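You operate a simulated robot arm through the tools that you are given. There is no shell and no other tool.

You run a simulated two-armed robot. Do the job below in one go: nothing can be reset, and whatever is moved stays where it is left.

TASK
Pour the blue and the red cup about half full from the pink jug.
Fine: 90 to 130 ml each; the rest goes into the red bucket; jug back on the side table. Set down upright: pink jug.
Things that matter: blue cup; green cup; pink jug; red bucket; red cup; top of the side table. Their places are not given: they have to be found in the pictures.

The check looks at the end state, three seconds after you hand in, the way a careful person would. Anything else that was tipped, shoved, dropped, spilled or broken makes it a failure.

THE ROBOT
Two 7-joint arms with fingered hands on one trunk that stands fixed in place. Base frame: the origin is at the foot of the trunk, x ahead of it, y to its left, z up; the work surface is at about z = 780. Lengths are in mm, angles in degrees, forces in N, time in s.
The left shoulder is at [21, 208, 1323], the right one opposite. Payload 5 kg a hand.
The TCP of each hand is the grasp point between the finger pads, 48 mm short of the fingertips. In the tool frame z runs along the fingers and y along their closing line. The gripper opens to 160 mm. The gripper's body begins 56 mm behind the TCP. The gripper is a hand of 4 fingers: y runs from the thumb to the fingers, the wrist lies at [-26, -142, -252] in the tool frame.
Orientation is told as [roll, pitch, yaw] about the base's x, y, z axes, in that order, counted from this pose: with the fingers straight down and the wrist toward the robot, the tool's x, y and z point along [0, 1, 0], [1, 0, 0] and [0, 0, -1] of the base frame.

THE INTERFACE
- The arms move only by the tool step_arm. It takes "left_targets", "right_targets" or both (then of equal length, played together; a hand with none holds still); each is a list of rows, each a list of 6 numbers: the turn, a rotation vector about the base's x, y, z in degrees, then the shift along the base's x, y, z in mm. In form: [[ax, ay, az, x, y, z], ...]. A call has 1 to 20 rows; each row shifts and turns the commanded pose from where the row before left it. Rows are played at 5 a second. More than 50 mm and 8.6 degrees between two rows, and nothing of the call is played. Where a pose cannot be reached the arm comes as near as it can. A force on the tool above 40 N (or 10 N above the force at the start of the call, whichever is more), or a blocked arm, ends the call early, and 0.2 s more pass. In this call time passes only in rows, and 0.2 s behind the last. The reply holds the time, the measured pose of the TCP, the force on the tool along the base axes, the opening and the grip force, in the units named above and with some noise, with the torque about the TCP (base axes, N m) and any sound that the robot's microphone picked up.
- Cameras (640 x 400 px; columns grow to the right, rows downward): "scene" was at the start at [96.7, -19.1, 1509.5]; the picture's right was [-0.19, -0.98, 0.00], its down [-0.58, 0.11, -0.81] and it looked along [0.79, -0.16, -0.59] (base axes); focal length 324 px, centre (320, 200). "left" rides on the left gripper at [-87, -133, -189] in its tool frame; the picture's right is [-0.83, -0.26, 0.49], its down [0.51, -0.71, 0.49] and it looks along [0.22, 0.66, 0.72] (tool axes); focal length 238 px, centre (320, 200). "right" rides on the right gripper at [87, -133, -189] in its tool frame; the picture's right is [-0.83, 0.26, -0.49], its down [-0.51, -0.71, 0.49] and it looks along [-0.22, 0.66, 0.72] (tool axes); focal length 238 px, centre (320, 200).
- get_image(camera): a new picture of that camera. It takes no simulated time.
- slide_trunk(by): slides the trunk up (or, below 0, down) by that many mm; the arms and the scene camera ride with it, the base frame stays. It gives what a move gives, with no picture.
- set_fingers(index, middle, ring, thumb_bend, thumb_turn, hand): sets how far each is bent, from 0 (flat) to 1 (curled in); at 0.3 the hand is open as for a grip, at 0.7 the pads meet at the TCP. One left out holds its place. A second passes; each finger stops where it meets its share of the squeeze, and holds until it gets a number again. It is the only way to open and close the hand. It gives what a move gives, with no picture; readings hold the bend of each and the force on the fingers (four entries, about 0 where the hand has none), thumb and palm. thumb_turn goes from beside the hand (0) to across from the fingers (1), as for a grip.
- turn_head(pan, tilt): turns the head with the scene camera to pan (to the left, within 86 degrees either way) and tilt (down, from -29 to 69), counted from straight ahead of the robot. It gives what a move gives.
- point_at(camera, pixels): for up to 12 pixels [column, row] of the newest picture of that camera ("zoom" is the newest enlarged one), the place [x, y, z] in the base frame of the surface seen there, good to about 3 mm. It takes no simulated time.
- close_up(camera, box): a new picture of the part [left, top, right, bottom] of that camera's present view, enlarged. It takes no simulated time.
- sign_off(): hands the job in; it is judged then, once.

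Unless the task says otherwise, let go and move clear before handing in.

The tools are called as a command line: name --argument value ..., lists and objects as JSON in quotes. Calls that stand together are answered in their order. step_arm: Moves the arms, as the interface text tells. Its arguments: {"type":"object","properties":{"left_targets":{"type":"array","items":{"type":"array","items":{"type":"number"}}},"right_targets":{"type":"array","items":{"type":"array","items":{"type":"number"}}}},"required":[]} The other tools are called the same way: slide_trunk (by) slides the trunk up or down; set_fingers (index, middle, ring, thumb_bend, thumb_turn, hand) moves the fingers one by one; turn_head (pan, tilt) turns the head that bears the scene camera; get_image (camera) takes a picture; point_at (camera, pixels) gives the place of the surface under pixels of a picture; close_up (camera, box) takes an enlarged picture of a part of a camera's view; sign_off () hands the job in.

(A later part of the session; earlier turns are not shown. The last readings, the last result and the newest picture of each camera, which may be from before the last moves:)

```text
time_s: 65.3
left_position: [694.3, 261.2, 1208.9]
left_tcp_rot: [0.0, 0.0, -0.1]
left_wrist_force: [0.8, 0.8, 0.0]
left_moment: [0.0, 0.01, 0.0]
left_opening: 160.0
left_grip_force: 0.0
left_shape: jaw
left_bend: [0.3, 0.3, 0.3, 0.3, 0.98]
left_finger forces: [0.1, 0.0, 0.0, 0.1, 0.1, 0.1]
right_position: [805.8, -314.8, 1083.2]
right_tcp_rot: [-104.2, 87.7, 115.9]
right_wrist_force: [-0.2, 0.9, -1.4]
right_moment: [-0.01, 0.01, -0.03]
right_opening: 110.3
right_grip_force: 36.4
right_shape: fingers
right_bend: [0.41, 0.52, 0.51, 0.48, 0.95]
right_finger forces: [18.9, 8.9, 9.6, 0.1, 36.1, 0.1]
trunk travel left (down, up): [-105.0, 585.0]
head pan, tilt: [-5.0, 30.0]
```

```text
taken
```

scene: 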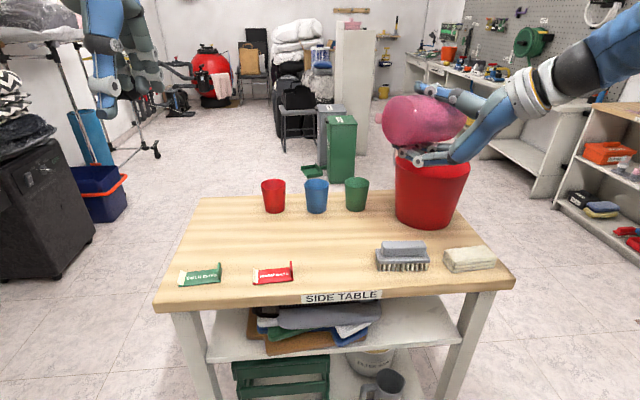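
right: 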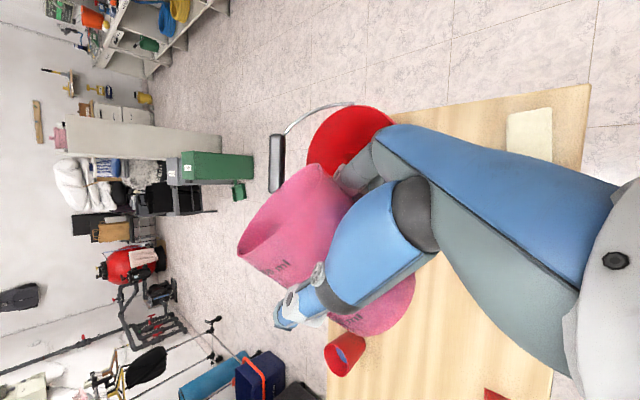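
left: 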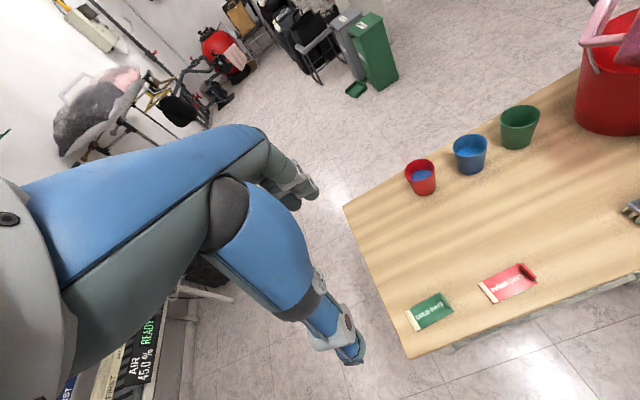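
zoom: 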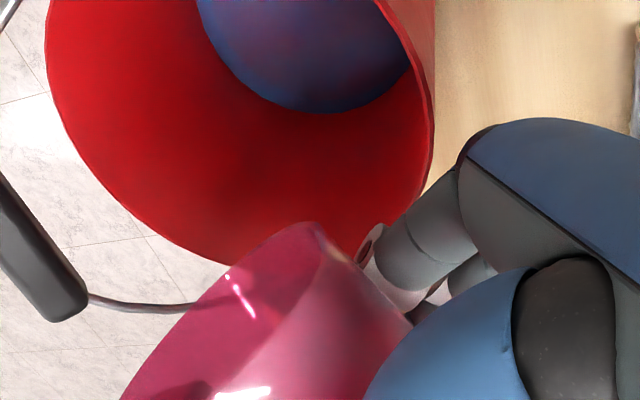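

The jug looks empty at 92° and the stream has ended. I tip on to about 108° and hold a moment so nothing stays behind.

step_arm --right_targets '[[1.81, 0.845, 0, 0.8, -1.6, 1.5], [1.81, 0.845, 0, 0.8, -1.6, 1.5], [1.81, 0.845, 0, 0.8, -1.6, 1.5], [1.81, 0.845, 0, 0.8, -1.6, 1.5], [1.81, 0.845, 0, 0.8, -1.6, 1.5], [1.81, 0.845, 0, 0.8, -1.6, 1.5], [1.81, 0.845, 0, 0.8, -1.6, 1.5], [1.81, 0.845, 0, 0.8, -1.6, 1.5], [0, 0, 0, 0, 0, 0], [0, 0, 0, 0, 0, 0], [0, 0, 0, 0, 0, 0], [0, 0, 0, 0, 0, 0], [0, 0, 0, 0, 0, 0], [0, 0, 0, 0, 0, 0], [0, 0, 0, 0, 0, 0]]'

close_up --camera "right" --box '[220, 80, 420, 230]'

get_image --camera "scene"

```text
time_s: 68.5
left_position: [692.2, 261.1, 1209.4]
left_tcp_rot: [0.1, 0.1, 0.0]
left_wrist_force: [0.8, -0.1, 0.5]
left_moment: [-0.01, 0.0, 0.0]
left_opening: 159.8
left_grip_force: 0.0
left_shape: jaw
left_bend: [0.3, 0.3, 0.3, 0.3, 0.98]
left_finger forces: [0.1, 0.0, 0.1, 0.1, 0.1, 0.0]
right_position: [812.2, -328.8, 1095.9]
right_tcp_rot: [-105.1, 71.8, 115.0]
right_wrist_force: [0.3, -0.7, -1.4]
right_moment: [-0.04, 0.04, 0.01]
right_opening: 110.1
right_grip_force: 36.5
right_shape: fingers
right_bend: [0.41, 0.52, 0.51, 0.48, 0.95]
right_finger forces: [18.8, 8.9, 9.6, 0.0, 36.1, 0.0]
trunk travel left (down, up): [-105.0, 585.0]
head pan, tilt: [-5.0, 30.0]
```

```text
2.67 times, centred on (320, 155) of right
```

zoom: 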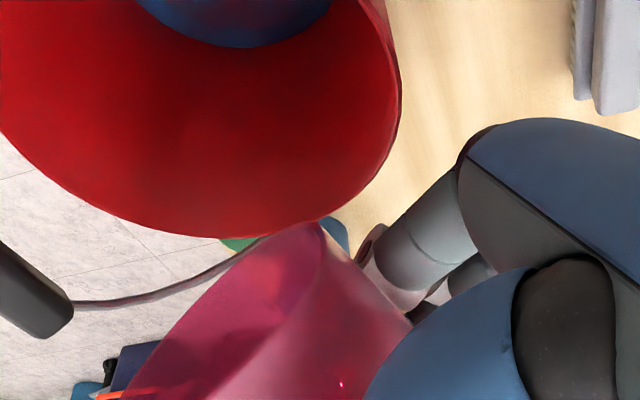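

```text
taken
```

scene: 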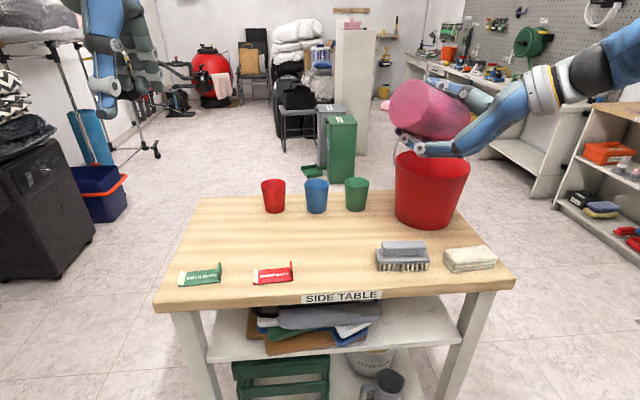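

The jug is empty (1.4 N is its own weight). I turn it back upright while drawing it away from the bucket, and raise the left hand by 126 mm so it is out of the way of the right wrist camera on the return.

step_arm --right_targets '[[-5.436, -2.538, 0, 0, 2, 2], [-5.436, -2.538, 0, 0, 2, 2], [-5.436, -2.538, 0, 0, 2, 2], [-5.436, -2.538, 0, 0, 2, 2], [-5.436, -2.538, 0, 0, 2, 0], [-5.436, -2.538, 0, 0, 2, 0], [-5.436, -2.538, 0, 0, 2, 0], [-5.436, -2.538, 0, 0, 2, 0], [-5.436, -2.538, 0, 0, 4, 0], [-5.436, -2.538, 0, 0, 4, 0], [-5.436, -2.538, 0, 0, 4, 0], [-5.436, -2.538, 0, 0, 4, 0], [-5.436, -2.538, 0, 0, 4, 0], [-5.436, -2.538, 0, 0, 4, 0], [-5.436, -2.538, 0, 0, 4, 0], [-5.436, -2.538, 0, 0, 4, 0], [-5.436, -2.538, 0, 0, 4, 0], [-5.436, -2.538, 0, 0, 4, 0]]' --left_targets '[[0, 0, 0, 0, 0, 7], [0, 0, 0, 0, 0, 7], [0, 0, 0, 0, 0, 7], [0, 0, 0, 0, 0, 7], [0, 0, 0, 0, 0, 7], [0, 0, 0, 0, 0, 7], [0, 0, 0, 0, 0, 7], [0, 0, 0, 0, 0, 7], [0, 0, 0, 0, 0, 7], [0, 0, 0, 0, 0, 7], [0, 0, 0, 0, 0, 7], [0, 0, 0, 0, 0, 7], [0, 0, 0, 0, 0, 7], [0, 0, 0, 0, 0, 7], [0, 0, 0, 0, 0, 7], [0, 0, 0, 0, 0, 7], [0, 0, 0, 0, 0, 7], [0, 0, 0, 0, 0, 7]]'

get_image --camera "scene"

get_image --camera "left"

get_image --camera "right"

```text
time_s: 72.3
left_position: [693.6, 260.6, 1333.3]
left_tcp_rot: [0.1, 0.1, 0.0]
left_wrist_force: [-0.2, -0.1, 0.3]
left_moment: [-0.02, 0.0, 0.01]
left_opening: 159.7
left_grip_force: 0.1
left_shape: jaw
left_bend: [0.3, 0.3, 0.3, 0.3, 0.98]
left_finger forces: [0.0, 0.0, 0.0, 0.1, 0.0, 0.0]
right_position: [812.5, -272.8, 1102.9]
right_tcp_rot: [75.0, 0.0, -64.9]
right_wrist_force: [0.0, 0.4, 0.0]
right_moment: [-0.02, 0.04, -0.05]
right_opening: 110.2
right_grip_force: 36.4
right_shape: fingers
right_bend: [0.42, 0.53, 0.51, 0.48, 0.95]
right_finger forces: [17.9, 8.7, 9.3, 0.1, 35.9, 0.0]
trunk travel left (down, up): [-105.0, 585.0]
head pan, tilt: [-5.0, 30.0]
```

```text
taken
```

scene: 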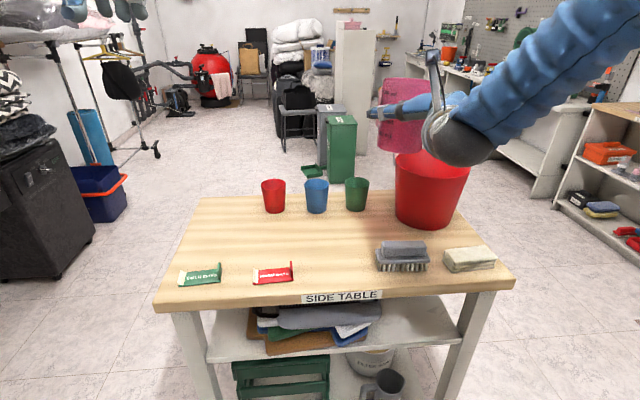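

```text
taken
```

left: 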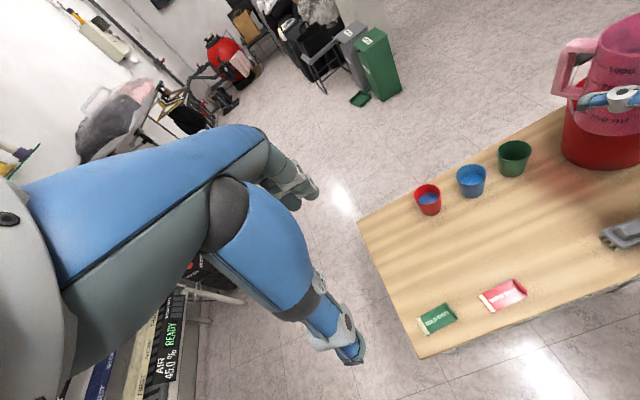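

```text
taken
```

right: 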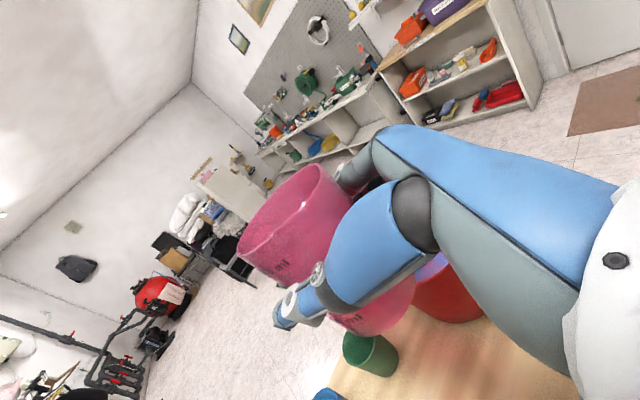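

Jug is upright and empty, all cups standing. I carry it back over the cups at a height of about 1040 to above its old place.

step_arm --right_targets '[[0, 0, -0.4, 2, 15, -2], [0, 0, -0.7, 3.4, 33, -4.5], [0, 0, -0.7, 3.4, 33, -4.5], [0, 0, -0.7, 3.4, 33, -4.5], [0, 0, -0.7, 3.4, 33, -4.5], [0, 0, -0.7, 3.4, 33, -4.5], [0, 0, -0.7, 3.4, 33, -4.5], [0, 0, -0.7, 3.4, 33, -4.5], [0, 0, -0.7, 3.4, 33, -4.5], [0, 0, -0.7, 3.4, 33, -4.5], [0, 0, -0.7, 3.4, 33, -4.5], [0, 0, -0.7, 3.4, 33, -4.5], [0, 0, -0.7, 3.4, 33, -4.5], [0, 0, -0.7, 3.4, 33, -4.5], [0, 0, -0.5, 1.5, 22, -2.5]]'

get_image --camera "left"

get_image --camera "scene"

```text
time_s: 75.5
left_position: [693.5, 261.0, 1333.8]
left_tcp_rot: [0.0, 0.2, 0.0]
left_wrist_force: [0.4, 1.1, 0.1]
left_moment: [-0.05, 0.04, 0.02]
left_opening: 159.8
left_grip_force: 0.1
left_shape: jaw
left_bend: [0.3, 0.3, 0.3, 0.3, 0.98]
left_finger forces: [0.1, 0.1, 0.0, 0.0, 0.0, 0.0]
right_position: [860.9, 193.3, 1041.1]
right_tcp_rot: [74.9, 0.0, -75.1]
right_wrist_force: [1.0, 0.2, -1.0]
right_moment: [-0.02, 0.17, -0.01]
right_opening: 110.0
right_grip_force: 35.8
right_shape: fingers
right_bend: [0.42, 0.53, 0.51, 0.48, 0.95]
right_finger forces: [17.3, 8.8, 9.4, 0.0, 35.5, 0.0]
trunk travel left (down, up): [-105.0, 585.0]
head pan, tilt: [-5.0, 30.0]
```

```text
taken
```

left: 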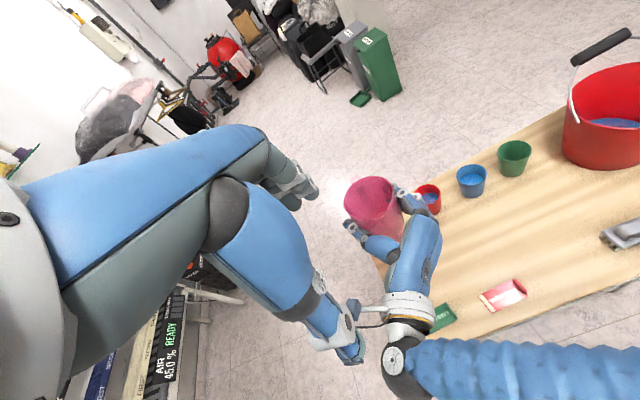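

```text
taken
```

scene: 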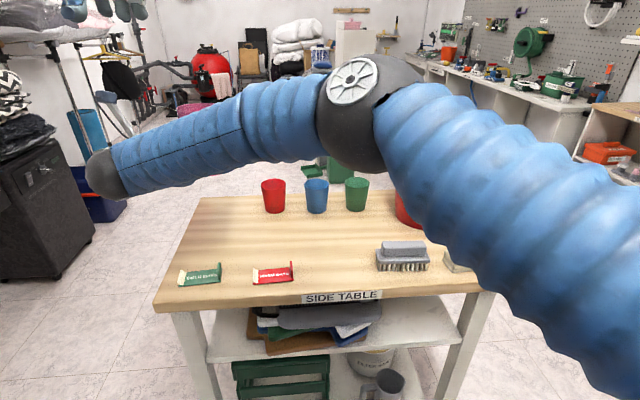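

The jug hangs above its old place at (861,193,1041). I check from the left that its rim is level in the hand before lowering.

close_up --camera "left" --box '[330, 150, 450, 250]'

point_at --camera "zoom" --pixels '[[80, 160], [100, 130], [160, 110], [230, 105], [280, 125], [300, 150], [110, 215], [150, 240], [200, 245], [85, 190], [260, 230], [290, 190]]'

```text
4.00 times, centred on (390, 200) of left
```

zoom: 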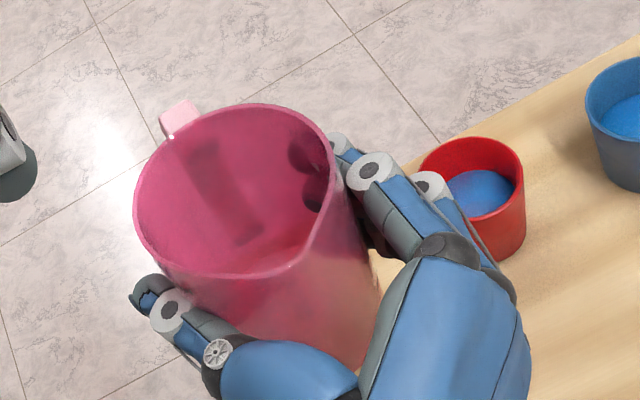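

```text
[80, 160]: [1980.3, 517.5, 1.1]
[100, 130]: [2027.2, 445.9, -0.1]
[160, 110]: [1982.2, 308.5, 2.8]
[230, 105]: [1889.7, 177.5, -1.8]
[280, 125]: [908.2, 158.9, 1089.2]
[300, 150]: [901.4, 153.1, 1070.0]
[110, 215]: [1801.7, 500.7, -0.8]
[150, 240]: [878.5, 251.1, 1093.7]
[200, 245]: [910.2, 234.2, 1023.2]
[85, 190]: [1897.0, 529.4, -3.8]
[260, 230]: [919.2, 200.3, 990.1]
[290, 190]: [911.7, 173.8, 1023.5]
```

point_at --camera "zoom" --pixels '[[137, 200], [138, 225], [170, 150], [210, 115], [265, 105], [315, 125], [330, 165], [318, 225], [290, 268], [230, 278], [165, 262], [150, 165]]'

```text
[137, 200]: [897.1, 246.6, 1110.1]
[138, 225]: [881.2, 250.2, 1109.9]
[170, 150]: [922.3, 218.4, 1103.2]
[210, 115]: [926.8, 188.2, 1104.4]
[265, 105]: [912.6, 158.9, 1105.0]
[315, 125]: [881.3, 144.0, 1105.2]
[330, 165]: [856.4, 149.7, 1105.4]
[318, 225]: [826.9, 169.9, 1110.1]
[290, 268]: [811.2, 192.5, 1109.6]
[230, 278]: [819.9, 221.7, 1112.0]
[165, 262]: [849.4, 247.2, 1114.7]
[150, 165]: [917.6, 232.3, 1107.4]
```

The rim is about 4° off level (1114 at its near-left, 1104 at its far-right): the jug shifted slightly in the grip. I correct with a small counter-turn and measure again.

step_arm --right_targets '[[-1.55, -1.25, 0, 0, 0, 0], [-1.55, -1.25, 0, 0, 0, 0]]'

close_up --camera "left" --box '[330, 150, 450, 250]'

point_at --camera "zoom" --pixels '[[134, 200], [136, 225], [168, 150], [210, 112], [265, 102], [315, 122], [330, 165], [318, 225], [290, 266], [230, 276], [165, 262], [148, 165]]'

```text
time_s: 76.1
left_position: [694.3, 260.2, 1334.8]
left_tcp_rot: [0.0, 0.1, 0.0]
left_wrist_force: [-0.6, -0.6, -0.1]
left_moment: [0.05, 0.0, 0.02]
left_opening: 159.6
left_grip_force: 0.1
left_shape: jaw
left_bend: [0.3, 0.3, 0.3, 0.3, 0.98]
left_finger forces: [0.0, 0.0, 0.1, 0.0, 0.0, 0.1]
right_position: [859.5, 192.5, 1041.5]
right_tcp_rot: [76.6, -3.5, -74.9]
right_wrist_force: [0.3, 0.2, -1.1]
right_moment: [-0.01, 0.06, 0.01]
right_opening: 110.1
right_grip_force: 35.2
right_shape: fingers
right_bend: [0.42, 0.53, 0.51, 0.48, 0.95]
right_finger forces: [17.3, 8.8, 9.5, 0.0, 35.5, 0.0]
trunk travel left (down, up): [-105.0, 585.0]
head pan, tilt: [-5.0, 30.0]
```

```text
4.00 times, centred on (390, 200) of left
```

zoom: 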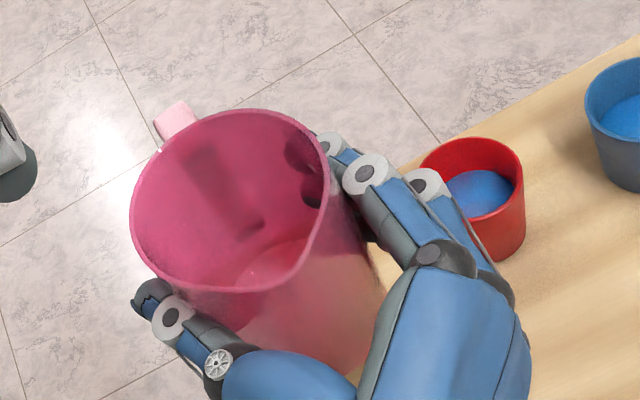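

```text
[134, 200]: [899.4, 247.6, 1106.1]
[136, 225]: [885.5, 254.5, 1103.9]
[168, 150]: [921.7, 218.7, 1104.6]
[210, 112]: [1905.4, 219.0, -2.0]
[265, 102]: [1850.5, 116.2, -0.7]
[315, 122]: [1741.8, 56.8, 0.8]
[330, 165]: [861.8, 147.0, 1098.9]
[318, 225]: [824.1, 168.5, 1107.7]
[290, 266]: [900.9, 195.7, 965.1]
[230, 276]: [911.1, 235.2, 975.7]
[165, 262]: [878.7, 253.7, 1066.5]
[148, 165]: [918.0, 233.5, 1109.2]
```

point_at --camera "zoom" --pixels '[[135, 215], [146, 178], [176, 143], [215, 120], [260, 113], [300, 130], [323, 160], [326, 195], [308, 245], [283, 280], [230, 289], [166, 270]]'

```text
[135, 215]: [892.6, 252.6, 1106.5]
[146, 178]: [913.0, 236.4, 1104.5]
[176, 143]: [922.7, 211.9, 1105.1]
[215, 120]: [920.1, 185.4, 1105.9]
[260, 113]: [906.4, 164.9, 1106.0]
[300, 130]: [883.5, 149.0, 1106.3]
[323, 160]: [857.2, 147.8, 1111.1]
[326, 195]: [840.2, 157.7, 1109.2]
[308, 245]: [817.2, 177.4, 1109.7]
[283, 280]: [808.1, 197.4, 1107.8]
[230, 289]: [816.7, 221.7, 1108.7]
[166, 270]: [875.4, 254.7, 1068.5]
```

Now it is level within about 1.5°. I lower it towards the table, stopping about 25 mm above.

step_arm --right_targets '[[0.4, -0.8, 0, 0, 0, -20], [0, 0, 0, 0, 0, -30], [0, 0, 0, 0, 0, -30], [0, 0, 0, 0, 0, -30], [0, 0, 0, 0, 0, -25], [0, 0, 0, 0, 0, -15]]'

get_image --camera "scene"

close_up --camera "left" --box '[340, 150, 500, 270]'

```text
time_s: 77.5
left_position: [693.5, 260.1, 1334.6]
left_tcp_rot: [-0.1, 0.0, 0.0]
left_wrist_force: [-0.2, 1.0, 0.3]
left_moment: [-0.02, 0.04, 0.03]
left_opening: 159.9
left_grip_force: 0.1
left_shape: jaw
left_bend: [0.3, 0.3, 0.3, 0.3, 0.98]
left_finger forces: [0.0, 0.0, 0.0, 0.0, 0.0, 0.0]
right_position: [859.1, 193.9, 890.6]
right_tcp_rot: [77.4, -3.3, -75.1]
right_wrist_force: [-0.4, 0.1, -0.7]
right_moment: [-0.03, 0.07, 0.01]
right_opening: 110.4
right_grip_force: 34.9
right_shape: fingers
right_bend: [0.42, 0.53, 0.51, 0.48, 0.95]
right_finger forces: [17.4, 8.9, 9.3, 0.0, 35.5, 0.0]
trunk travel left (down, up): [-105.0, 585.0]
head pan, tilt: [-5.0, 30.0]
```

```text
taken
```

scene: 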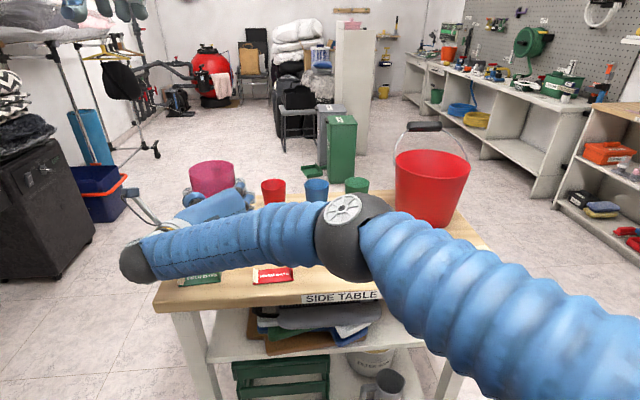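

```text
3.33 times, centred on (420, 210) of left
```

zoom: 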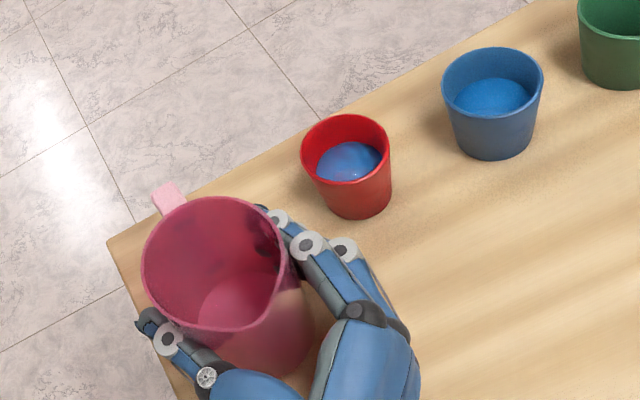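

All clear with a free path below. I lower on in small steps, watching for touchdown.

step_arm --right_targets '[[0, 0, 0, 0, 0, -8], [0, 0, 0, 0, 0, -7], [0, 0, 0, 0, 0, -4], [0, 0, 0, 0, 0, -2]]'

step_arm --right_targets '[[0, 0, 0, 0, 0, -1.5], [0, 0, 0, 0, 0, -1]]'

```text
time_s: 78.5
left_position: [694.0, 260.3, 1335.3]
left_tcp_rot: [-0.1, 0.0, 0.0]
left_wrist_force: [-0.7, 0.4, -1.1]
left_moment: [-0.04, -0.03, -0.01]
left_opening: 159.7
left_grip_force: 0.1
left_shape: jaw
left_bend: [0.3, 0.3, 0.3, 0.3, 0.98]
left_finger forces: [0.0, 0.0, 0.0, 0.1, 0.0, 0.0]
right_position: [859.4, 194.2, 869.1]
right_tcp_rot: [77.4, -3.2, -75.0]
right_wrist_force: [0.1, 0.1, -0.1]
right_moment: [0.03, 0.05, 0.0]
right_opening: 110.2
right_grip_force: 36.2
right_shape: fingers
right_bend: [0.42, 0.53, 0.51, 0.48, 0.95]
right_finger forces: [17.4, 8.8, 9.4, 0.1, 35.5, 0.0]
trunk travel left (down, up): [-105.0, 585.0]
head pan, tilt: [-5.0, 30.0]
```

```text
time_s: 79.1
left_position: [693.8, 261.7, 1335.2]
left_tcp_rot: [0.0, 0.1, 0.0]
left_wrist_force: [-0.3, -0.2, 0.2]
left_moment: [-0.01, -0.01, 0.02]
left_opening: 159.9
left_grip_force: 0.1
left_shape: jaw
left_bend: [0.3, 0.3, 0.3, 0.3, 0.98]
left_finger forces: [0.0, 0.1, 0.0, 0.0, 0.1, 0.0]
right_position: [858.9, 193.4, 866.5]
right_tcp_rot: [77.4, -3.3, -75.0]
right_wrist_force: [0.5, -0.5, -1.0]
right_moment: [-0.05, 0.04, -0.02]
right_opening: 110.1
right_grip_force: 35.8
right_shape: fingers
right_bend: [0.42, 0.53, 0.51, 0.48, 0.95]
right_finger forces: [17.3, 8.9, 9.4, 0.0, 35.4, 0.1]
trunk travel left (down, up): [-105.0, 585.0]
head pan, tilt: [-5.0, 30.0]
```

No touchdown yet at z=866.5 (force still −1.0 N). I continue by single millimetres.

step_arm --right_targets '[[0, 0, 0, 0, 0, -1], [0, 0, 0, 0, 0, -1]]'

step_arm --right_targets '[[0, 0, 0, 0, 0, -1], [0, 0, 0, 0, 0, -1]]'

```text
time_s: 79.7
left_position: [693.7, 260.8, 1334.0]
left_tcp_rot: [-0.1, -0.1, 0.1]
left_wrist_force: [0.5, -0.3, -0.1]
left_moment: [-0.01, -0.02, 0.0]
left_opening: 159.8
left_grip_force: 0.0
left_shape: jaw
left_bend: [0.3, 0.3, 0.3, 0.3, 0.98]
left_finger forces: [0.1, 0.0, 0.0, 0.1, 0.0, 0.0]
right_position: [859.5, 194.0, 865.1]
right_tcp_rot: [77.4, -3.3, -75.0]
right_wrist_force: [-0.1, -0.2, -1.5]
right_moment: [-0.03, 0.03, 0.0]
right_opening: 110.3
right_grip_force: 35.2
right_shape: fingers
right_bend: [0.42, 0.53, 0.51, 0.48, 0.95]
right_finger forces: [17.4, 8.7, 9.4, 0.0, 35.5, 0.0]
trunk travel left (down, up): [-105.0, 585.0]
head pan, tilt: [-5.0, 30.0]
```

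```text
time_s: 80.3
left_position: [694.3, 261.2, 1334.5]
left_tcp_rot: [0.0, -0.1, 0.0]
left_wrist_force: [-0.4, 0.9, -0.1]
left_moment: [-0.02, -0.01, 0.0]
left_opening: 159.6
left_grip_force: 0.1
left_shape: jaw
left_bend: [0.3, 0.3, 0.3, 0.3, 0.98]
left_finger forces: [0.0, 0.0, 0.0, 0.0, 0.0, 0.0]
right_position: [859.7, 193.9, 863.3]
right_tcp_rot: [77.3, -3.3, -75.0]
right_wrist_force: [0.6, 0.3, -1.7]
right_moment: [0.02, 0.05, 0.01]
right_opening: 110.0
right_grip_force: 35.3
right_shape: fingers
right_bend: [0.42, 0.53, 0.51, 0.48, 0.95]
right_finger forces: [17.4, 8.9, 9.4, 0.1, 35.5, 0.0]
trunk travel left (down, up): [-105.0, 585.0]
head pan, tilt: [-5.0, 30.0]
```

Still hanging free at z≈863. I check the rim height: at rest on the table it was about 929–930.

close_up --camera "left" --box '[350, 180, 430, 250]'

step_arm --right_targets '[[0, 0, 0, 0, 0, -1]]'

```text
5.71 times, centred on (390, 215) of left
```

zoom: 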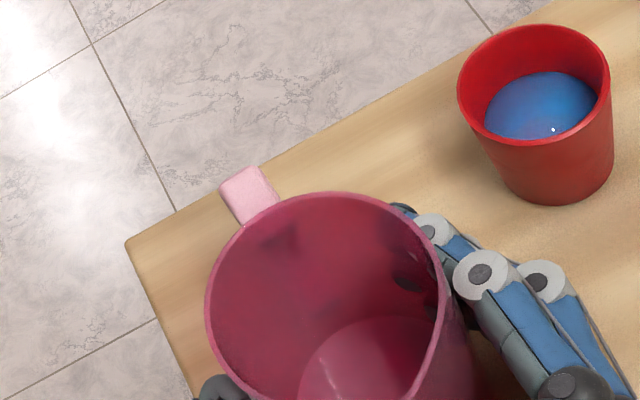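

```text
time_s: 80.7
left_position: [695.3, 259.7, 1335.4]
left_tcp_rot: [-0.1, 0.0, 0.0]
left_wrist_force: [-1.0, 1.0, 0.3]
left_moment: [0.01, 0.0, 0.07]
left_opening: 160.0
left_grip_force: 0.1
left_shape: jaw
left_bend: [0.3, 0.3, 0.3, 0.3, 0.98]
left_finger forces: [0.1, 0.1, 0.1, 0.0, 0.0, 0.1]
right_position: [859.8, 194.3, 863.7]
right_tcp_rot: [77.3, -3.3, -75.0]
right_wrist_force: [0.1, 0.1, -0.6]
right_moment: [-0.1, 0.06, 0.01]
right_opening: 109.9
right_grip_force: 35.8
right_shape: fingers
right_bend: [0.42, 0.53, 0.51, 0.48, 0.95]
right_finger forces: [17.1, 8.8, 9.4, 0.0, 35.5, 0.1]
trunk travel left (down, up): [-105.0, 585.0]
head pan, tilt: [-5.0, 30.0]
```

point_at --camera "zoom" --pixels '[[210, 285], [222, 255], [255, 218], [330, 196], [385, 205], [425, 240], [441, 280], [437, 330], [220, 350], [245, 175], [260, 200]]'

step_arm --right_targets '[[0, 0, 0, 0, 0, -1]]'

```text
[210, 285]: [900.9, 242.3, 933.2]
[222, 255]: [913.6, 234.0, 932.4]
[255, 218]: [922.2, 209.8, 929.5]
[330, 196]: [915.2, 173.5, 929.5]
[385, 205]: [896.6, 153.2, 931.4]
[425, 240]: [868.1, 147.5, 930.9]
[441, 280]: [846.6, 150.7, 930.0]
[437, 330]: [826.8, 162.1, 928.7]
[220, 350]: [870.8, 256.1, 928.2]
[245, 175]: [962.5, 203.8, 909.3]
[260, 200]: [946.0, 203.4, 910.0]
```

```text
time_s: 81.1
left_position: [693.6, 261.4, 1334.5]
left_tcp_rot: [0.0, 0.0, 0.0]
left_wrist_force: [0.3, 0.1, 0.6]
left_moment: [-0.01, 0.02, -0.01]
left_opening: 160.0
left_grip_force: 0.0
left_shape: jaw
left_bend: [0.3, 0.3, 0.3, 0.3, 0.98]
left_finger forces: [0.0, 0.1, 0.1, 0.0, 0.0, 0.1]
right_position: [860.7, 194.2, 862.0]
right_tcp_rot: [77.5, -3.4, -75.1]
right_wrist_force: [-0.5, 0.2, 4.3]
right_moment: [-0.2, 0.15, -0.02]
right_opening: 110.1
right_grip_force: 35.6
right_shape: fingers
right_bend: [0.42, 0.53, 0.51, 0.48, 0.95]
right_finger forces: [16.9, 8.4, 9.5, 0.0, 35.8, 0.0]
trunk travel left (down, up): [-105.0, 585.0]
head pan, tilt: [-5.0, 30.0]
```

Touchdown: the force went to +4.3 N at z=862, and the rim is level at 929–933. I open the fingers gently, all together.

set_fingers --hand "right" --index 0.39 --middle 0.47 --ring 0.46 --thumb_bend 0.44

close_up --camera "left" --box '[340, 150, 500, 270]'

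```text
time_s: 82.1
left_position: [693.4, 259.9, 1334.9]
left_tcp_rot: [0.0, 0.1, 0.0]
left_wrist_force: [0.4, 0.2, -0.2]
left_moment: [0.03, -0.02, 0.0]
left_opening: 159.7
left_grip_force: 0.0
left_shape: jaw
left_bend: [0.3, 0.3, 0.3, 0.3, 0.98]
left_finger forces: [0.1, 0.0, 0.0, 0.0, 0.1, 0.0]
right_position: [860.3, 194.9, 862.0]
right_tcp_rot: [77.4, -3.2, -75.0]
right_wrist_force: [-1.1, 0.4, 1.3]
right_moment: [0.04, -0.02, 0.01]
right_opening: 127.7
right_grip_force: 1.3
right_shape: fingers
right_bend: [0.39, 0.47, 0.46, 0.43, 0.97]
right_finger forces: [0.7, 0.0, 0.0, 0.0, 1.9, 0.0]
trunk travel left (down, up): [-105.0, 585.0]
head pan, tilt: [-5.0, 30.0]
```

```text
3.33 times, centred on (420, 210) of left
```

zoom: 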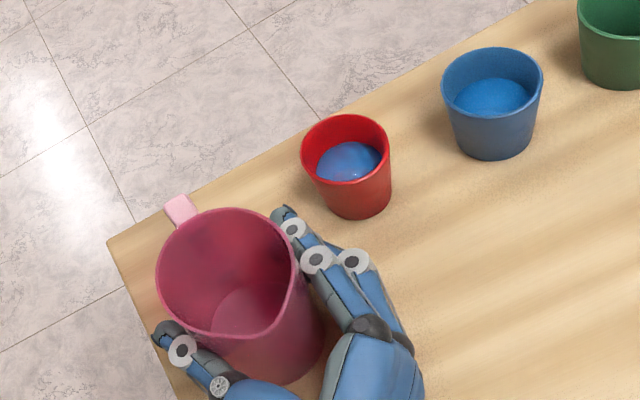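

The grip is nearly gone (index 0.7 N, thumb 1.9 N) and the jug stands. I open fully to the approach width.

set_fingers --hand "right" --index 0.34 --middle 0.34 --ring 0.34 --thumb_bend 0.32

close_up --camera "left" --box '[340, 150, 500, 270]'

```text
time_s: 83.1
left_position: [694.9, 260.3, 1334.6]
left_tcp_rot: [0.1, -0.1, 0.0]
left_wrist_force: [-0.1, 0.5, -0.4]
left_moment: [0.0, -0.01, -0.01]
left_opening: 159.6
left_grip_force: 0.1
left_shape: jaw
left_bend: [0.3, 0.3, 0.3, 0.3, 0.98]
left_finger forces: [0.1, 0.0, 0.1, 0.0, 0.0, 0.0]
right_position: [860.4, 193.2, 860.9]
right_tcp_rot: [77.5, -3.4, -75.0]
right_wrist_force: [-0.2, -0.6, 0.9]
right_moment: [-0.03, 0.03, 0.0]
right_opening: 158.2
right_grip_force: 0.1
right_shape: fingers
right_bend: [0.34, 0.34, 0.34, 0.32, 0.97]
right_finger forces: [0.0, 0.1, 0.0, 0.1, 0.0, 0.1]
trunk travel left (down, up): [-105.0, 585.0]
head pan, tilt: [-5.0, 30.0]
```

```text
3.33 times, centred on (420, 210) of left
```

zoom: 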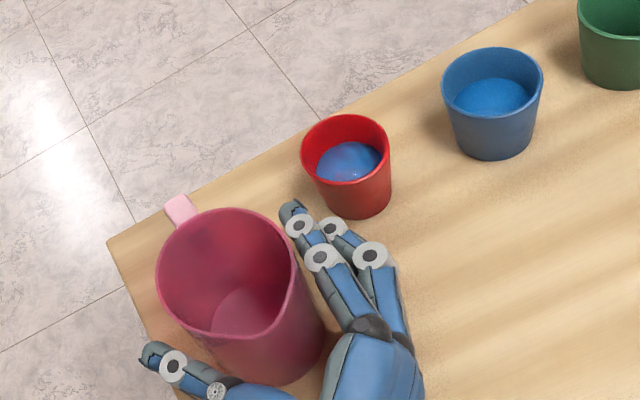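

All finger forces are zero and the jug stands free. I withdraw straight back along the palm direction, rising slightly.

step_arm --right_targets '[[0, 0, 0, -10, -2.7, 1], [0, 0, 0, -20, -5.3, 1.5], [0, 0, 0, -24, -6.4, 1.5], [0, 0, 0, -24, -6.4, 1.5], [0, 0, 0, -24, -6.4, 1.5], [0, 0, 0, -24, -6.4, 1.5], [0, 0, 0, -24, -6.4, 1.5]]'

get_image --camera "left"

```text
time_s: 84.7
left_position: [693.0, 260.3, 1334.7]
left_tcp_rot: [0.0, 0.0, -0.1]
left_wrist_force: [-0.4, -0.7, -0.1]
left_moment: [-0.01, -0.04, 0.0]
left_opening: 159.7
left_grip_force: 0.0
left_shape: jaw
left_bend: [0.3, 0.3, 0.3, 0.3, 0.98]
left_finger forces: [0.0, 0.1, 0.1, 0.1, 0.0, 0.1]
right_position: [708.1, 153.5, 873.7]
right_tcp_rot: [77.5, -3.2, -75.1]
right_wrist_force: [-0.1, -1.0, 0.6]
right_moment: [-0.01, 0.04, 0.03]
right_opening: 158.1
right_grip_force: 0.1
right_shape: fingers
right_bend: [0.34, 0.34, 0.34, 0.32, 0.97]
right_finger forces: [0.1, 0.1, 0.1, 0.0, 0.0, 0.1]
trunk travel left (down, up): [-105.0, 585.0]
head pan, tilt: [-5.0, 30.0]
```

```text
taken
```

left: 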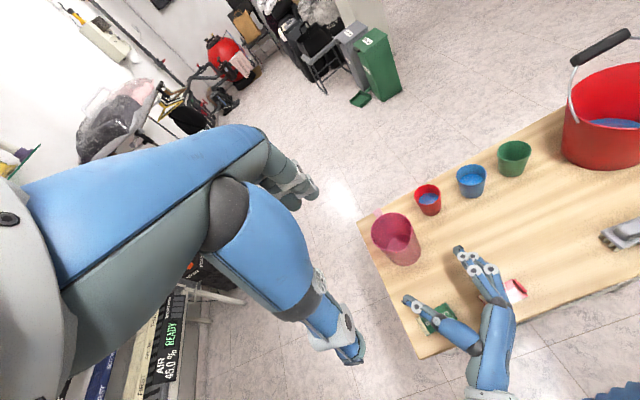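

The jug stands at (396,240) in the left view and the hand is clear. I raise the right hand and move it off to the right, above everything.

step_arm --right_targets '[[0, 0, 0, 0, 0, 40], [0, 0, 0, 0, 0, 45], [0, 0, 0, 0, 0, 45], [0, 0, 0, 0, 0, 45], [0, 0, 0, -10, -40, 10], [0, 0, 0, -10, -40, 10], [0, 0, 0, -10, -40, 10], [0, 0, 0, -10, -40, 10], [0, 0, 0, -10, -40, 10]]'

get_image --camera "scene"

get_image --camera "left"

close_up --camera "left" --box '[350, 120, 540, 270]'

```text
time_s: 86.7
left_position: [692.7, 258.7, 1335.5]
left_tcp_rot: [0.0, 0.0, 0.0]
left_wrist_force: [-0.6, -0.9, 1.3]
left_moment: [0.18, -0.05, 0.0]
left_opening: 159.7
left_grip_force: 0.2
left_shape: jaw
left_bend: [0.3, 0.3, 0.3, 0.3, 0.98]
left_finger forces: [0.1, 0.0, 0.0, 0.1, 0.1, 0.0]
right_position: [659.4, -47.8, 1096.9]
right_tcp_rot: [77.4, -3.3, -75.0]
right_wrist_force: [0.5, -0.4, 0.1]
right_moment: [-0.01, -0.02, 0.07]
right_opening: 158.7
right_grip_force: 0.0
right_shape: fingers
right_bend: [0.34, 0.34, 0.34, 0.32, 0.97]
right_finger forces: [0.0, 0.0, 0.1, 0.0, 0.0, 0.0]
trunk travel left (down, up): [-105.0, 585.0]
head pan, tilt: [-5.0, 30.0]
```

```text
taken
```

scene: 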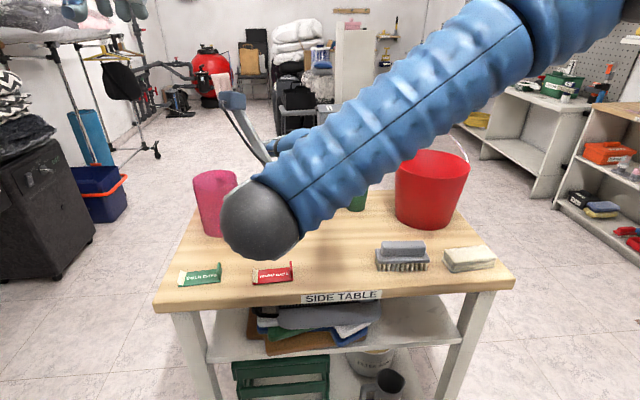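

```text
taken
```

left: 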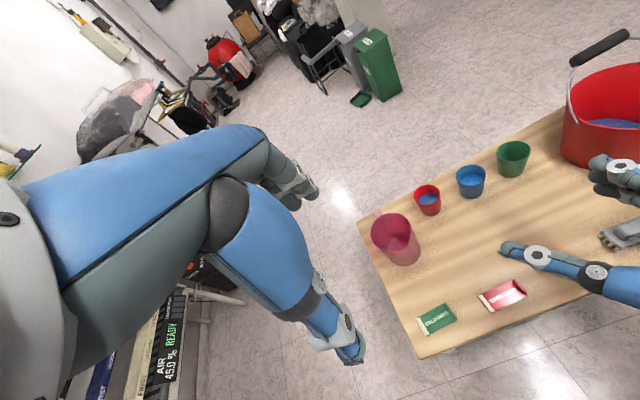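

```text
2.67 times, centred on (445, 195) of left
```

zoom: 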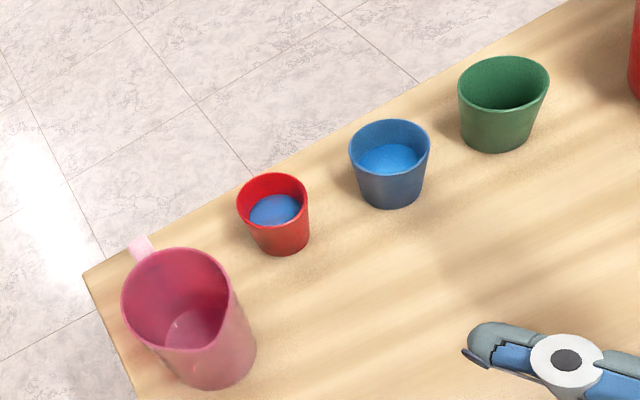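

Everything looks in order. I look closely for any remainder in the jug and any drops on the table, and re-measure levels and the green tray.

close_up --camera "left" --box '[360, 195, 430, 270]'

point_at --camera "zoom" --pixels '[[180, 170], [330, 120], [280, 250], [240, 230], [300, 280], [260, 320], [350, 200]]'

close_up --camera "left" --box '[400, 130, 560, 230]'

close_up --camera "scene" --box '[150, 240, 330, 310]'

```text
5.33 times, centred on (395, 232) of left
```

zoom: 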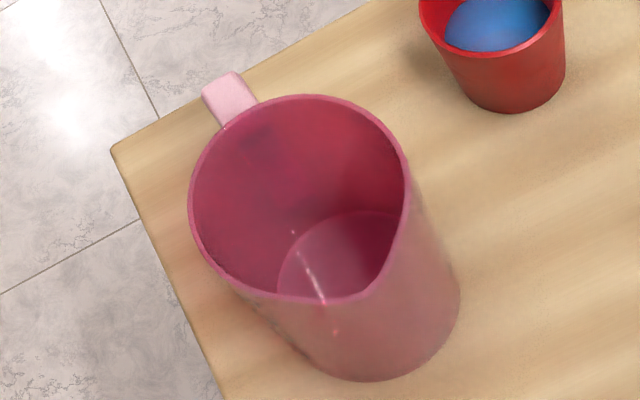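

```text
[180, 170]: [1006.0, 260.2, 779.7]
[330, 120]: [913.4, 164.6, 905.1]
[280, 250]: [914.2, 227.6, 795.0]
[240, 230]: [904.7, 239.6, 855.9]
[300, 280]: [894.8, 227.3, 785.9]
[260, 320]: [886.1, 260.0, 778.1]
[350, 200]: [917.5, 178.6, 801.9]
```

```text
4.00 times, centred on (480, 180) of left
```

zoom: 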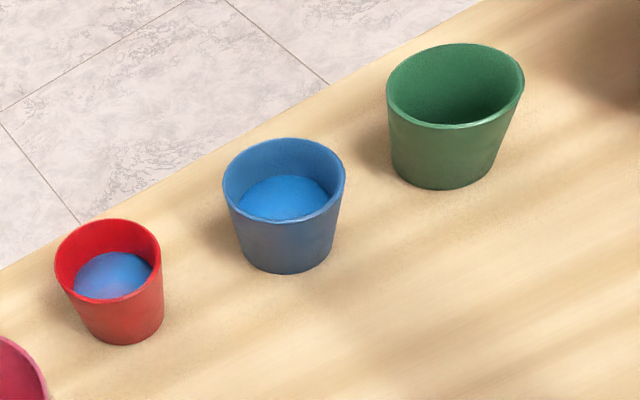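

```text
3.56 times, centred on (240, 275) of scene
```

zoom: 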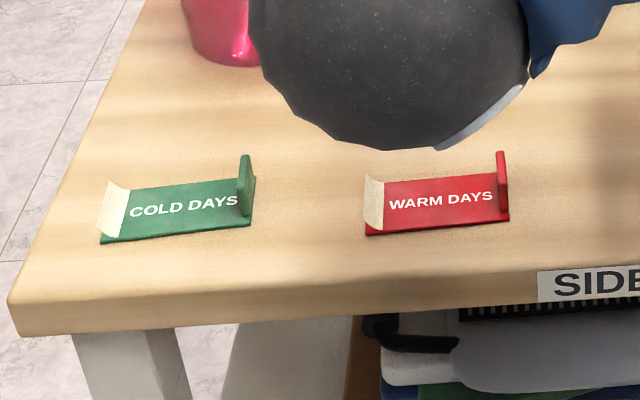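

The jug is empty, the table dry, both cups at the right level. For completeness I compare the two trays' matching points (they were at x≈673 and 675 at the start).

point_at --camera "zoom" --pixels '[[245, 157], [500, 155], [243, 205], [501, 208], [103, 240], [367, 233], [122, 183], [379, 178], [250, 222], [507, 217]]'

```text
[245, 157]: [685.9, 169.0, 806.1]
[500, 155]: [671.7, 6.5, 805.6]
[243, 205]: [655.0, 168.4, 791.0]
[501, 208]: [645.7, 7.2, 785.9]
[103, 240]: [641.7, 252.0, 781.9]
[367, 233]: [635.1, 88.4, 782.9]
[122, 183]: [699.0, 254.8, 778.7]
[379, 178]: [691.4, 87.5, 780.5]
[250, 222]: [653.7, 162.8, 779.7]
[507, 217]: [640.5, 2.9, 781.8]
```

The green tray's upright end does sit about 10–14 mm further from the robot than at the start, from that early brush. It's a small thing, but I can draw it back carefully with the free left hand; first I move the right hand well off to the right.

step_arm --right_targets '[[0, 0, 0, -5, -40, 5], [0, 0, 0, -5, -40, 5], [0, 0, 0, -5, -40, 5], [0, 0, 0, -5, -40, 5], [0, 0, 0, -5, -40, 5], [0, 0, 0, -5, -40, 5], [0, 0, 0, -5, -40, 5], [0, 0, 0, -5, -20, 5]]'

get_image --camera "scene"

get_image --camera "left"

```text
time_s: 88.5
left_position: [692.6, 260.4, 1334.9]
left_tcp_rot: [-0.1, 0.0, 0.0]
left_wrist_force: [0.0, -0.2, 0.6]
left_moment: [0.0, -0.05, -0.02]
left_opening: 159.8
left_grip_force: 0.1
left_shape: jaw
left_bend: [0.3, 0.3, 0.3, 0.3, 0.98]
left_finger forces: [0.0, 0.0, 0.1, 0.0, 0.0, 0.0]
right_position: [629.7, -344.7, 1137.2]
right_tcp_rot: [77.4, -3.3, -75.0]
right_wrist_force: [0.2, 0.2, 1.0]
right_moment: [0.0, 0.01, 0.01]
right_opening: 158.3
right_grip_force: 0.1
right_shape: fingers
right_bend: [0.34, 0.34, 0.34, 0.32, 0.97]
right_finger forces: [0.1, 0.0, 0.1, 0.0, 0.1, 0.0]
right hand out of reach, approached as far as the arm can: row 7, 8
trunk travel left (down, up): [-105.0, 585.0]
head pan, tilt: [-5.0, 30.0]
```

```text
taken
```

scene: 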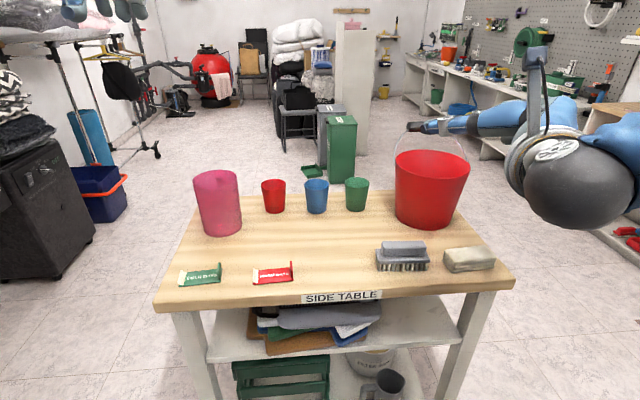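

```text
taken
```

left: 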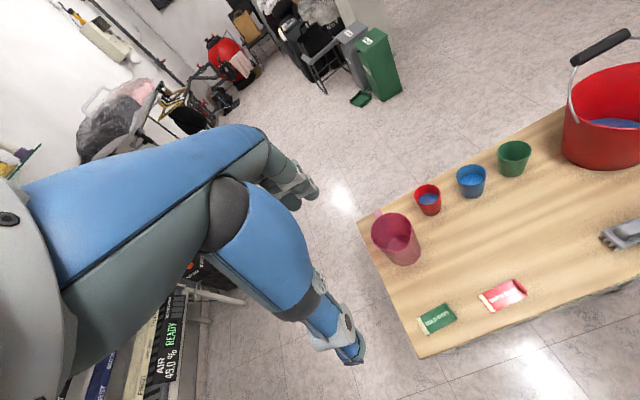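

The scene is clear now. To judge the tray's shift exactly I raise the trunk back to its starting height and turn the head to its starting angles, so I can take the very same enlarged picture as at the beginning.

slide_trunk --by 220

turn_head --pan -11.2 --tilt 36.2

close_up --camera "scene" --box '[160, 270, 290, 340]'

point_at --camera "zoom" --pixels '[[234, 165], [232, 225], [535, 113], [540, 180], [80, 200], [385, 160]]'

get_image --camera "scene"

```text
time_s: 90.8
left_position: [694.3, 260.2, 1554.0]
left_tcp_rot: [0.0, 0.0, 0.1]
left_wrist_force: [-0.7, 0.2, 1.0]
left_moment: [0.03, 0.0, 0.01]
left_opening: 159.7
left_grip_force: 0.1
left_shape: jaw
left_bend: [0.3, 0.3, 0.3, 0.3, 0.98]
left_finger forces: [0.0, 0.0, 0.1, 0.0, 0.1, 0.0]
right_position: [631.5, -346.0, 1358.3]
right_tcp_rot: [77.4, -3.3, -75.1]
right_wrist_force: [0.4, -0.9, 0.4]
right_moment: [0.0, 0.03, 0.02]
right_opening: 158.5
right_grip_force: 0.1
right_shape: fingers
right_bend: [0.34, 0.34, 0.34, 0.32, 0.97]
right_finger forces: [0.0, 0.0, 0.1, 0.1, 0.0, 0.1]
trunk travel left (down, up): [-325.0, 365.0]
head pan, tilt: [-5.0, 30.0]
```

```text
time_s: 91.5
left_position: [694.5, 259.4, 1554.3]
left_tcp_rot: [0.0, 0.0, 0.1]
left_wrist_force: [0.5, 0.4, -0.4]
left_moment: [0.01, 0.0, 0.01]
left_opening: 159.5
left_grip_force: 0.0
left_shape: jaw
left_bend: [0.3, 0.3, 0.3, 0.3, 0.98]
left_finger forces: [0.0, 0.0, 0.1, 0.1, 0.0, 0.0]
right_position: [630.0, -344.7, 1357.6]
right_tcp_rot: [77.5, -3.3, -75.1]
right_wrist_force: [-0.9, -0.5, 0.5]
right_moment: [-0.01, 0.01, 0.01]
right_opening: 158.3
right_grip_force: 0.0
right_shape: fingers
right_bend: [0.34, 0.34, 0.34, 0.32, 0.97]
right_finger forces: [0.0, 0.1, 0.1, 0.0, 0.0, 0.1]
trunk travel left (down, up): [-325.0, 365.0]
head pan, tilt: [-11.2, 36.2]
```

```text
4.92 times, centred on (225, 305) of scene
```

zoom: 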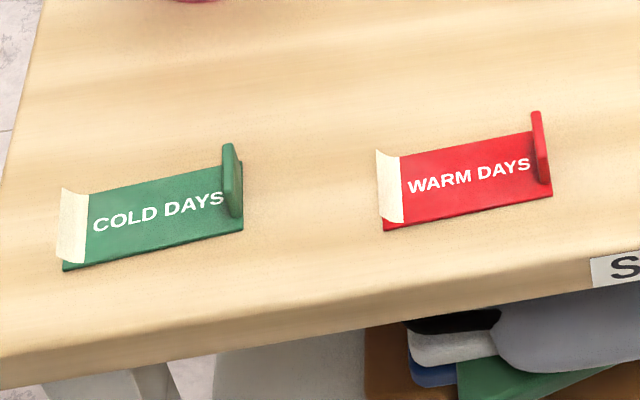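

```text
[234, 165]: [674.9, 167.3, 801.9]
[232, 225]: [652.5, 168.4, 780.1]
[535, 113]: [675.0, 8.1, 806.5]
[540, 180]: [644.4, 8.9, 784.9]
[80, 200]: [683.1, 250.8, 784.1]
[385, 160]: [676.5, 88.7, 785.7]
```

```text
taken
```

scene: 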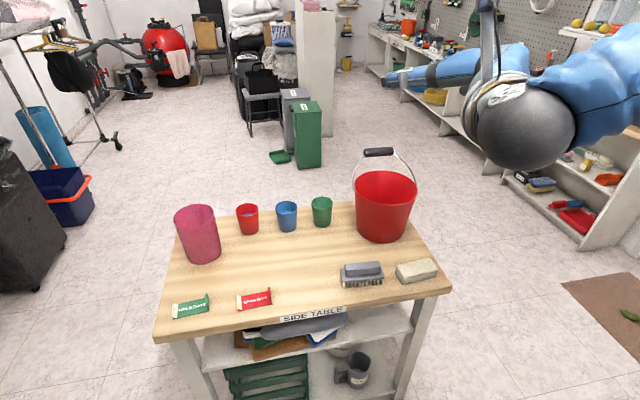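

The picture is like-for-like: the red tray matches exactly, while the green tray's upright end is about 4 camera pixels (≈13 mm) further away, its pale end almost unmoved. I bring the left hand down in front of it, fingers beyond the upright, to draw it back; first to z≈900.

step_arm --left_targets '[[0, 0, 0, -4.1, -6.1, -43.6], [0, 0, 0, -4.1, -6.1, -43.6], [0, 0, 0, -4.1, -6.1, -43.6], [0, 0, 0, -4.1, -6.1, -43.6], [0, 0, 0, -4.1, -6.1, -43.6], [0, 0, 0, -4.1, -6.1, -43.6], [0, 0, 0, -4.1, -6.1, -43.6], [0, 0, 0, -4.1, -6.1, -43.6], [0, 0, 0, -4.1, -6.1, -43.6], [0, 0, 0, -4.1, -6.1, -43.6], [0, 0, 0, -4.1, -6.1, -43.6], [0, 0, 0, -4.1, -6.1, -43.6]]'

get_image --camera "scene"

get_image --camera "left"

```text
time_s: 94.1
left_position: [647.7, 188.2, 1029.1]
left_tcp_rot: [0.1, -0.1, 0.0]
left_wrist_force: [1.6, 0.3, 1.5]
left_moment: [0.03, 0.19, -0.04]
left_opening: 159.8
left_grip_force: 0.1
left_shape: jaw
left_bend: [0.3, 0.3, 0.3, 0.3, 0.98]
left_finger forces: [0.0, 0.1, 0.0, 0.1, 0.0, 0.1]
right_position: [631.2, -345.8, 1356.8]
right_tcp_rot: [77.4, -3.2, -75.0]
right_wrist_force: [0.0, 0.1, -0.3]
right_moment: [0.0, -0.01, 0.02]
right_opening: 158.6
right_grip_force: 0.0
right_shape: fingers
right_bend: [0.34, 0.34, 0.34, 0.32, 0.97]
right_finger forces: [0.0, 0.1, 0.0, 0.1, 0.0, 0.0]
trunk travel left (down, up): [-325.0, 365.0]
head pan, tilt: [-11.2, 36.2]
```

```text
taken
```

scene: 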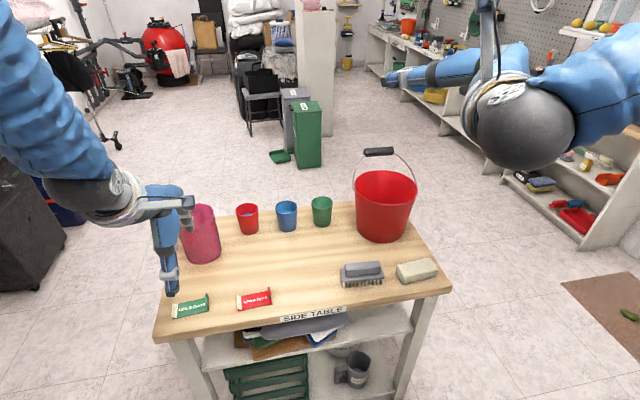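

```text
taken
```

left: 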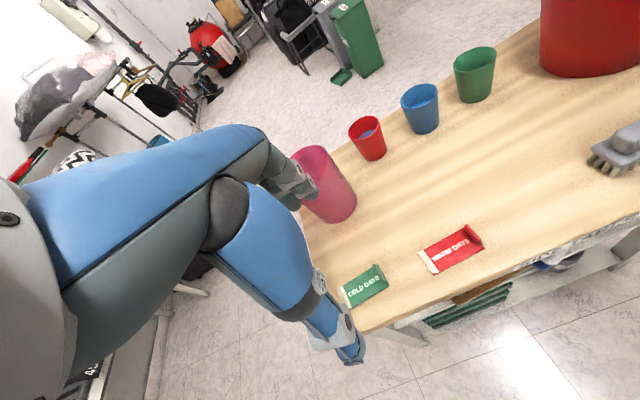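

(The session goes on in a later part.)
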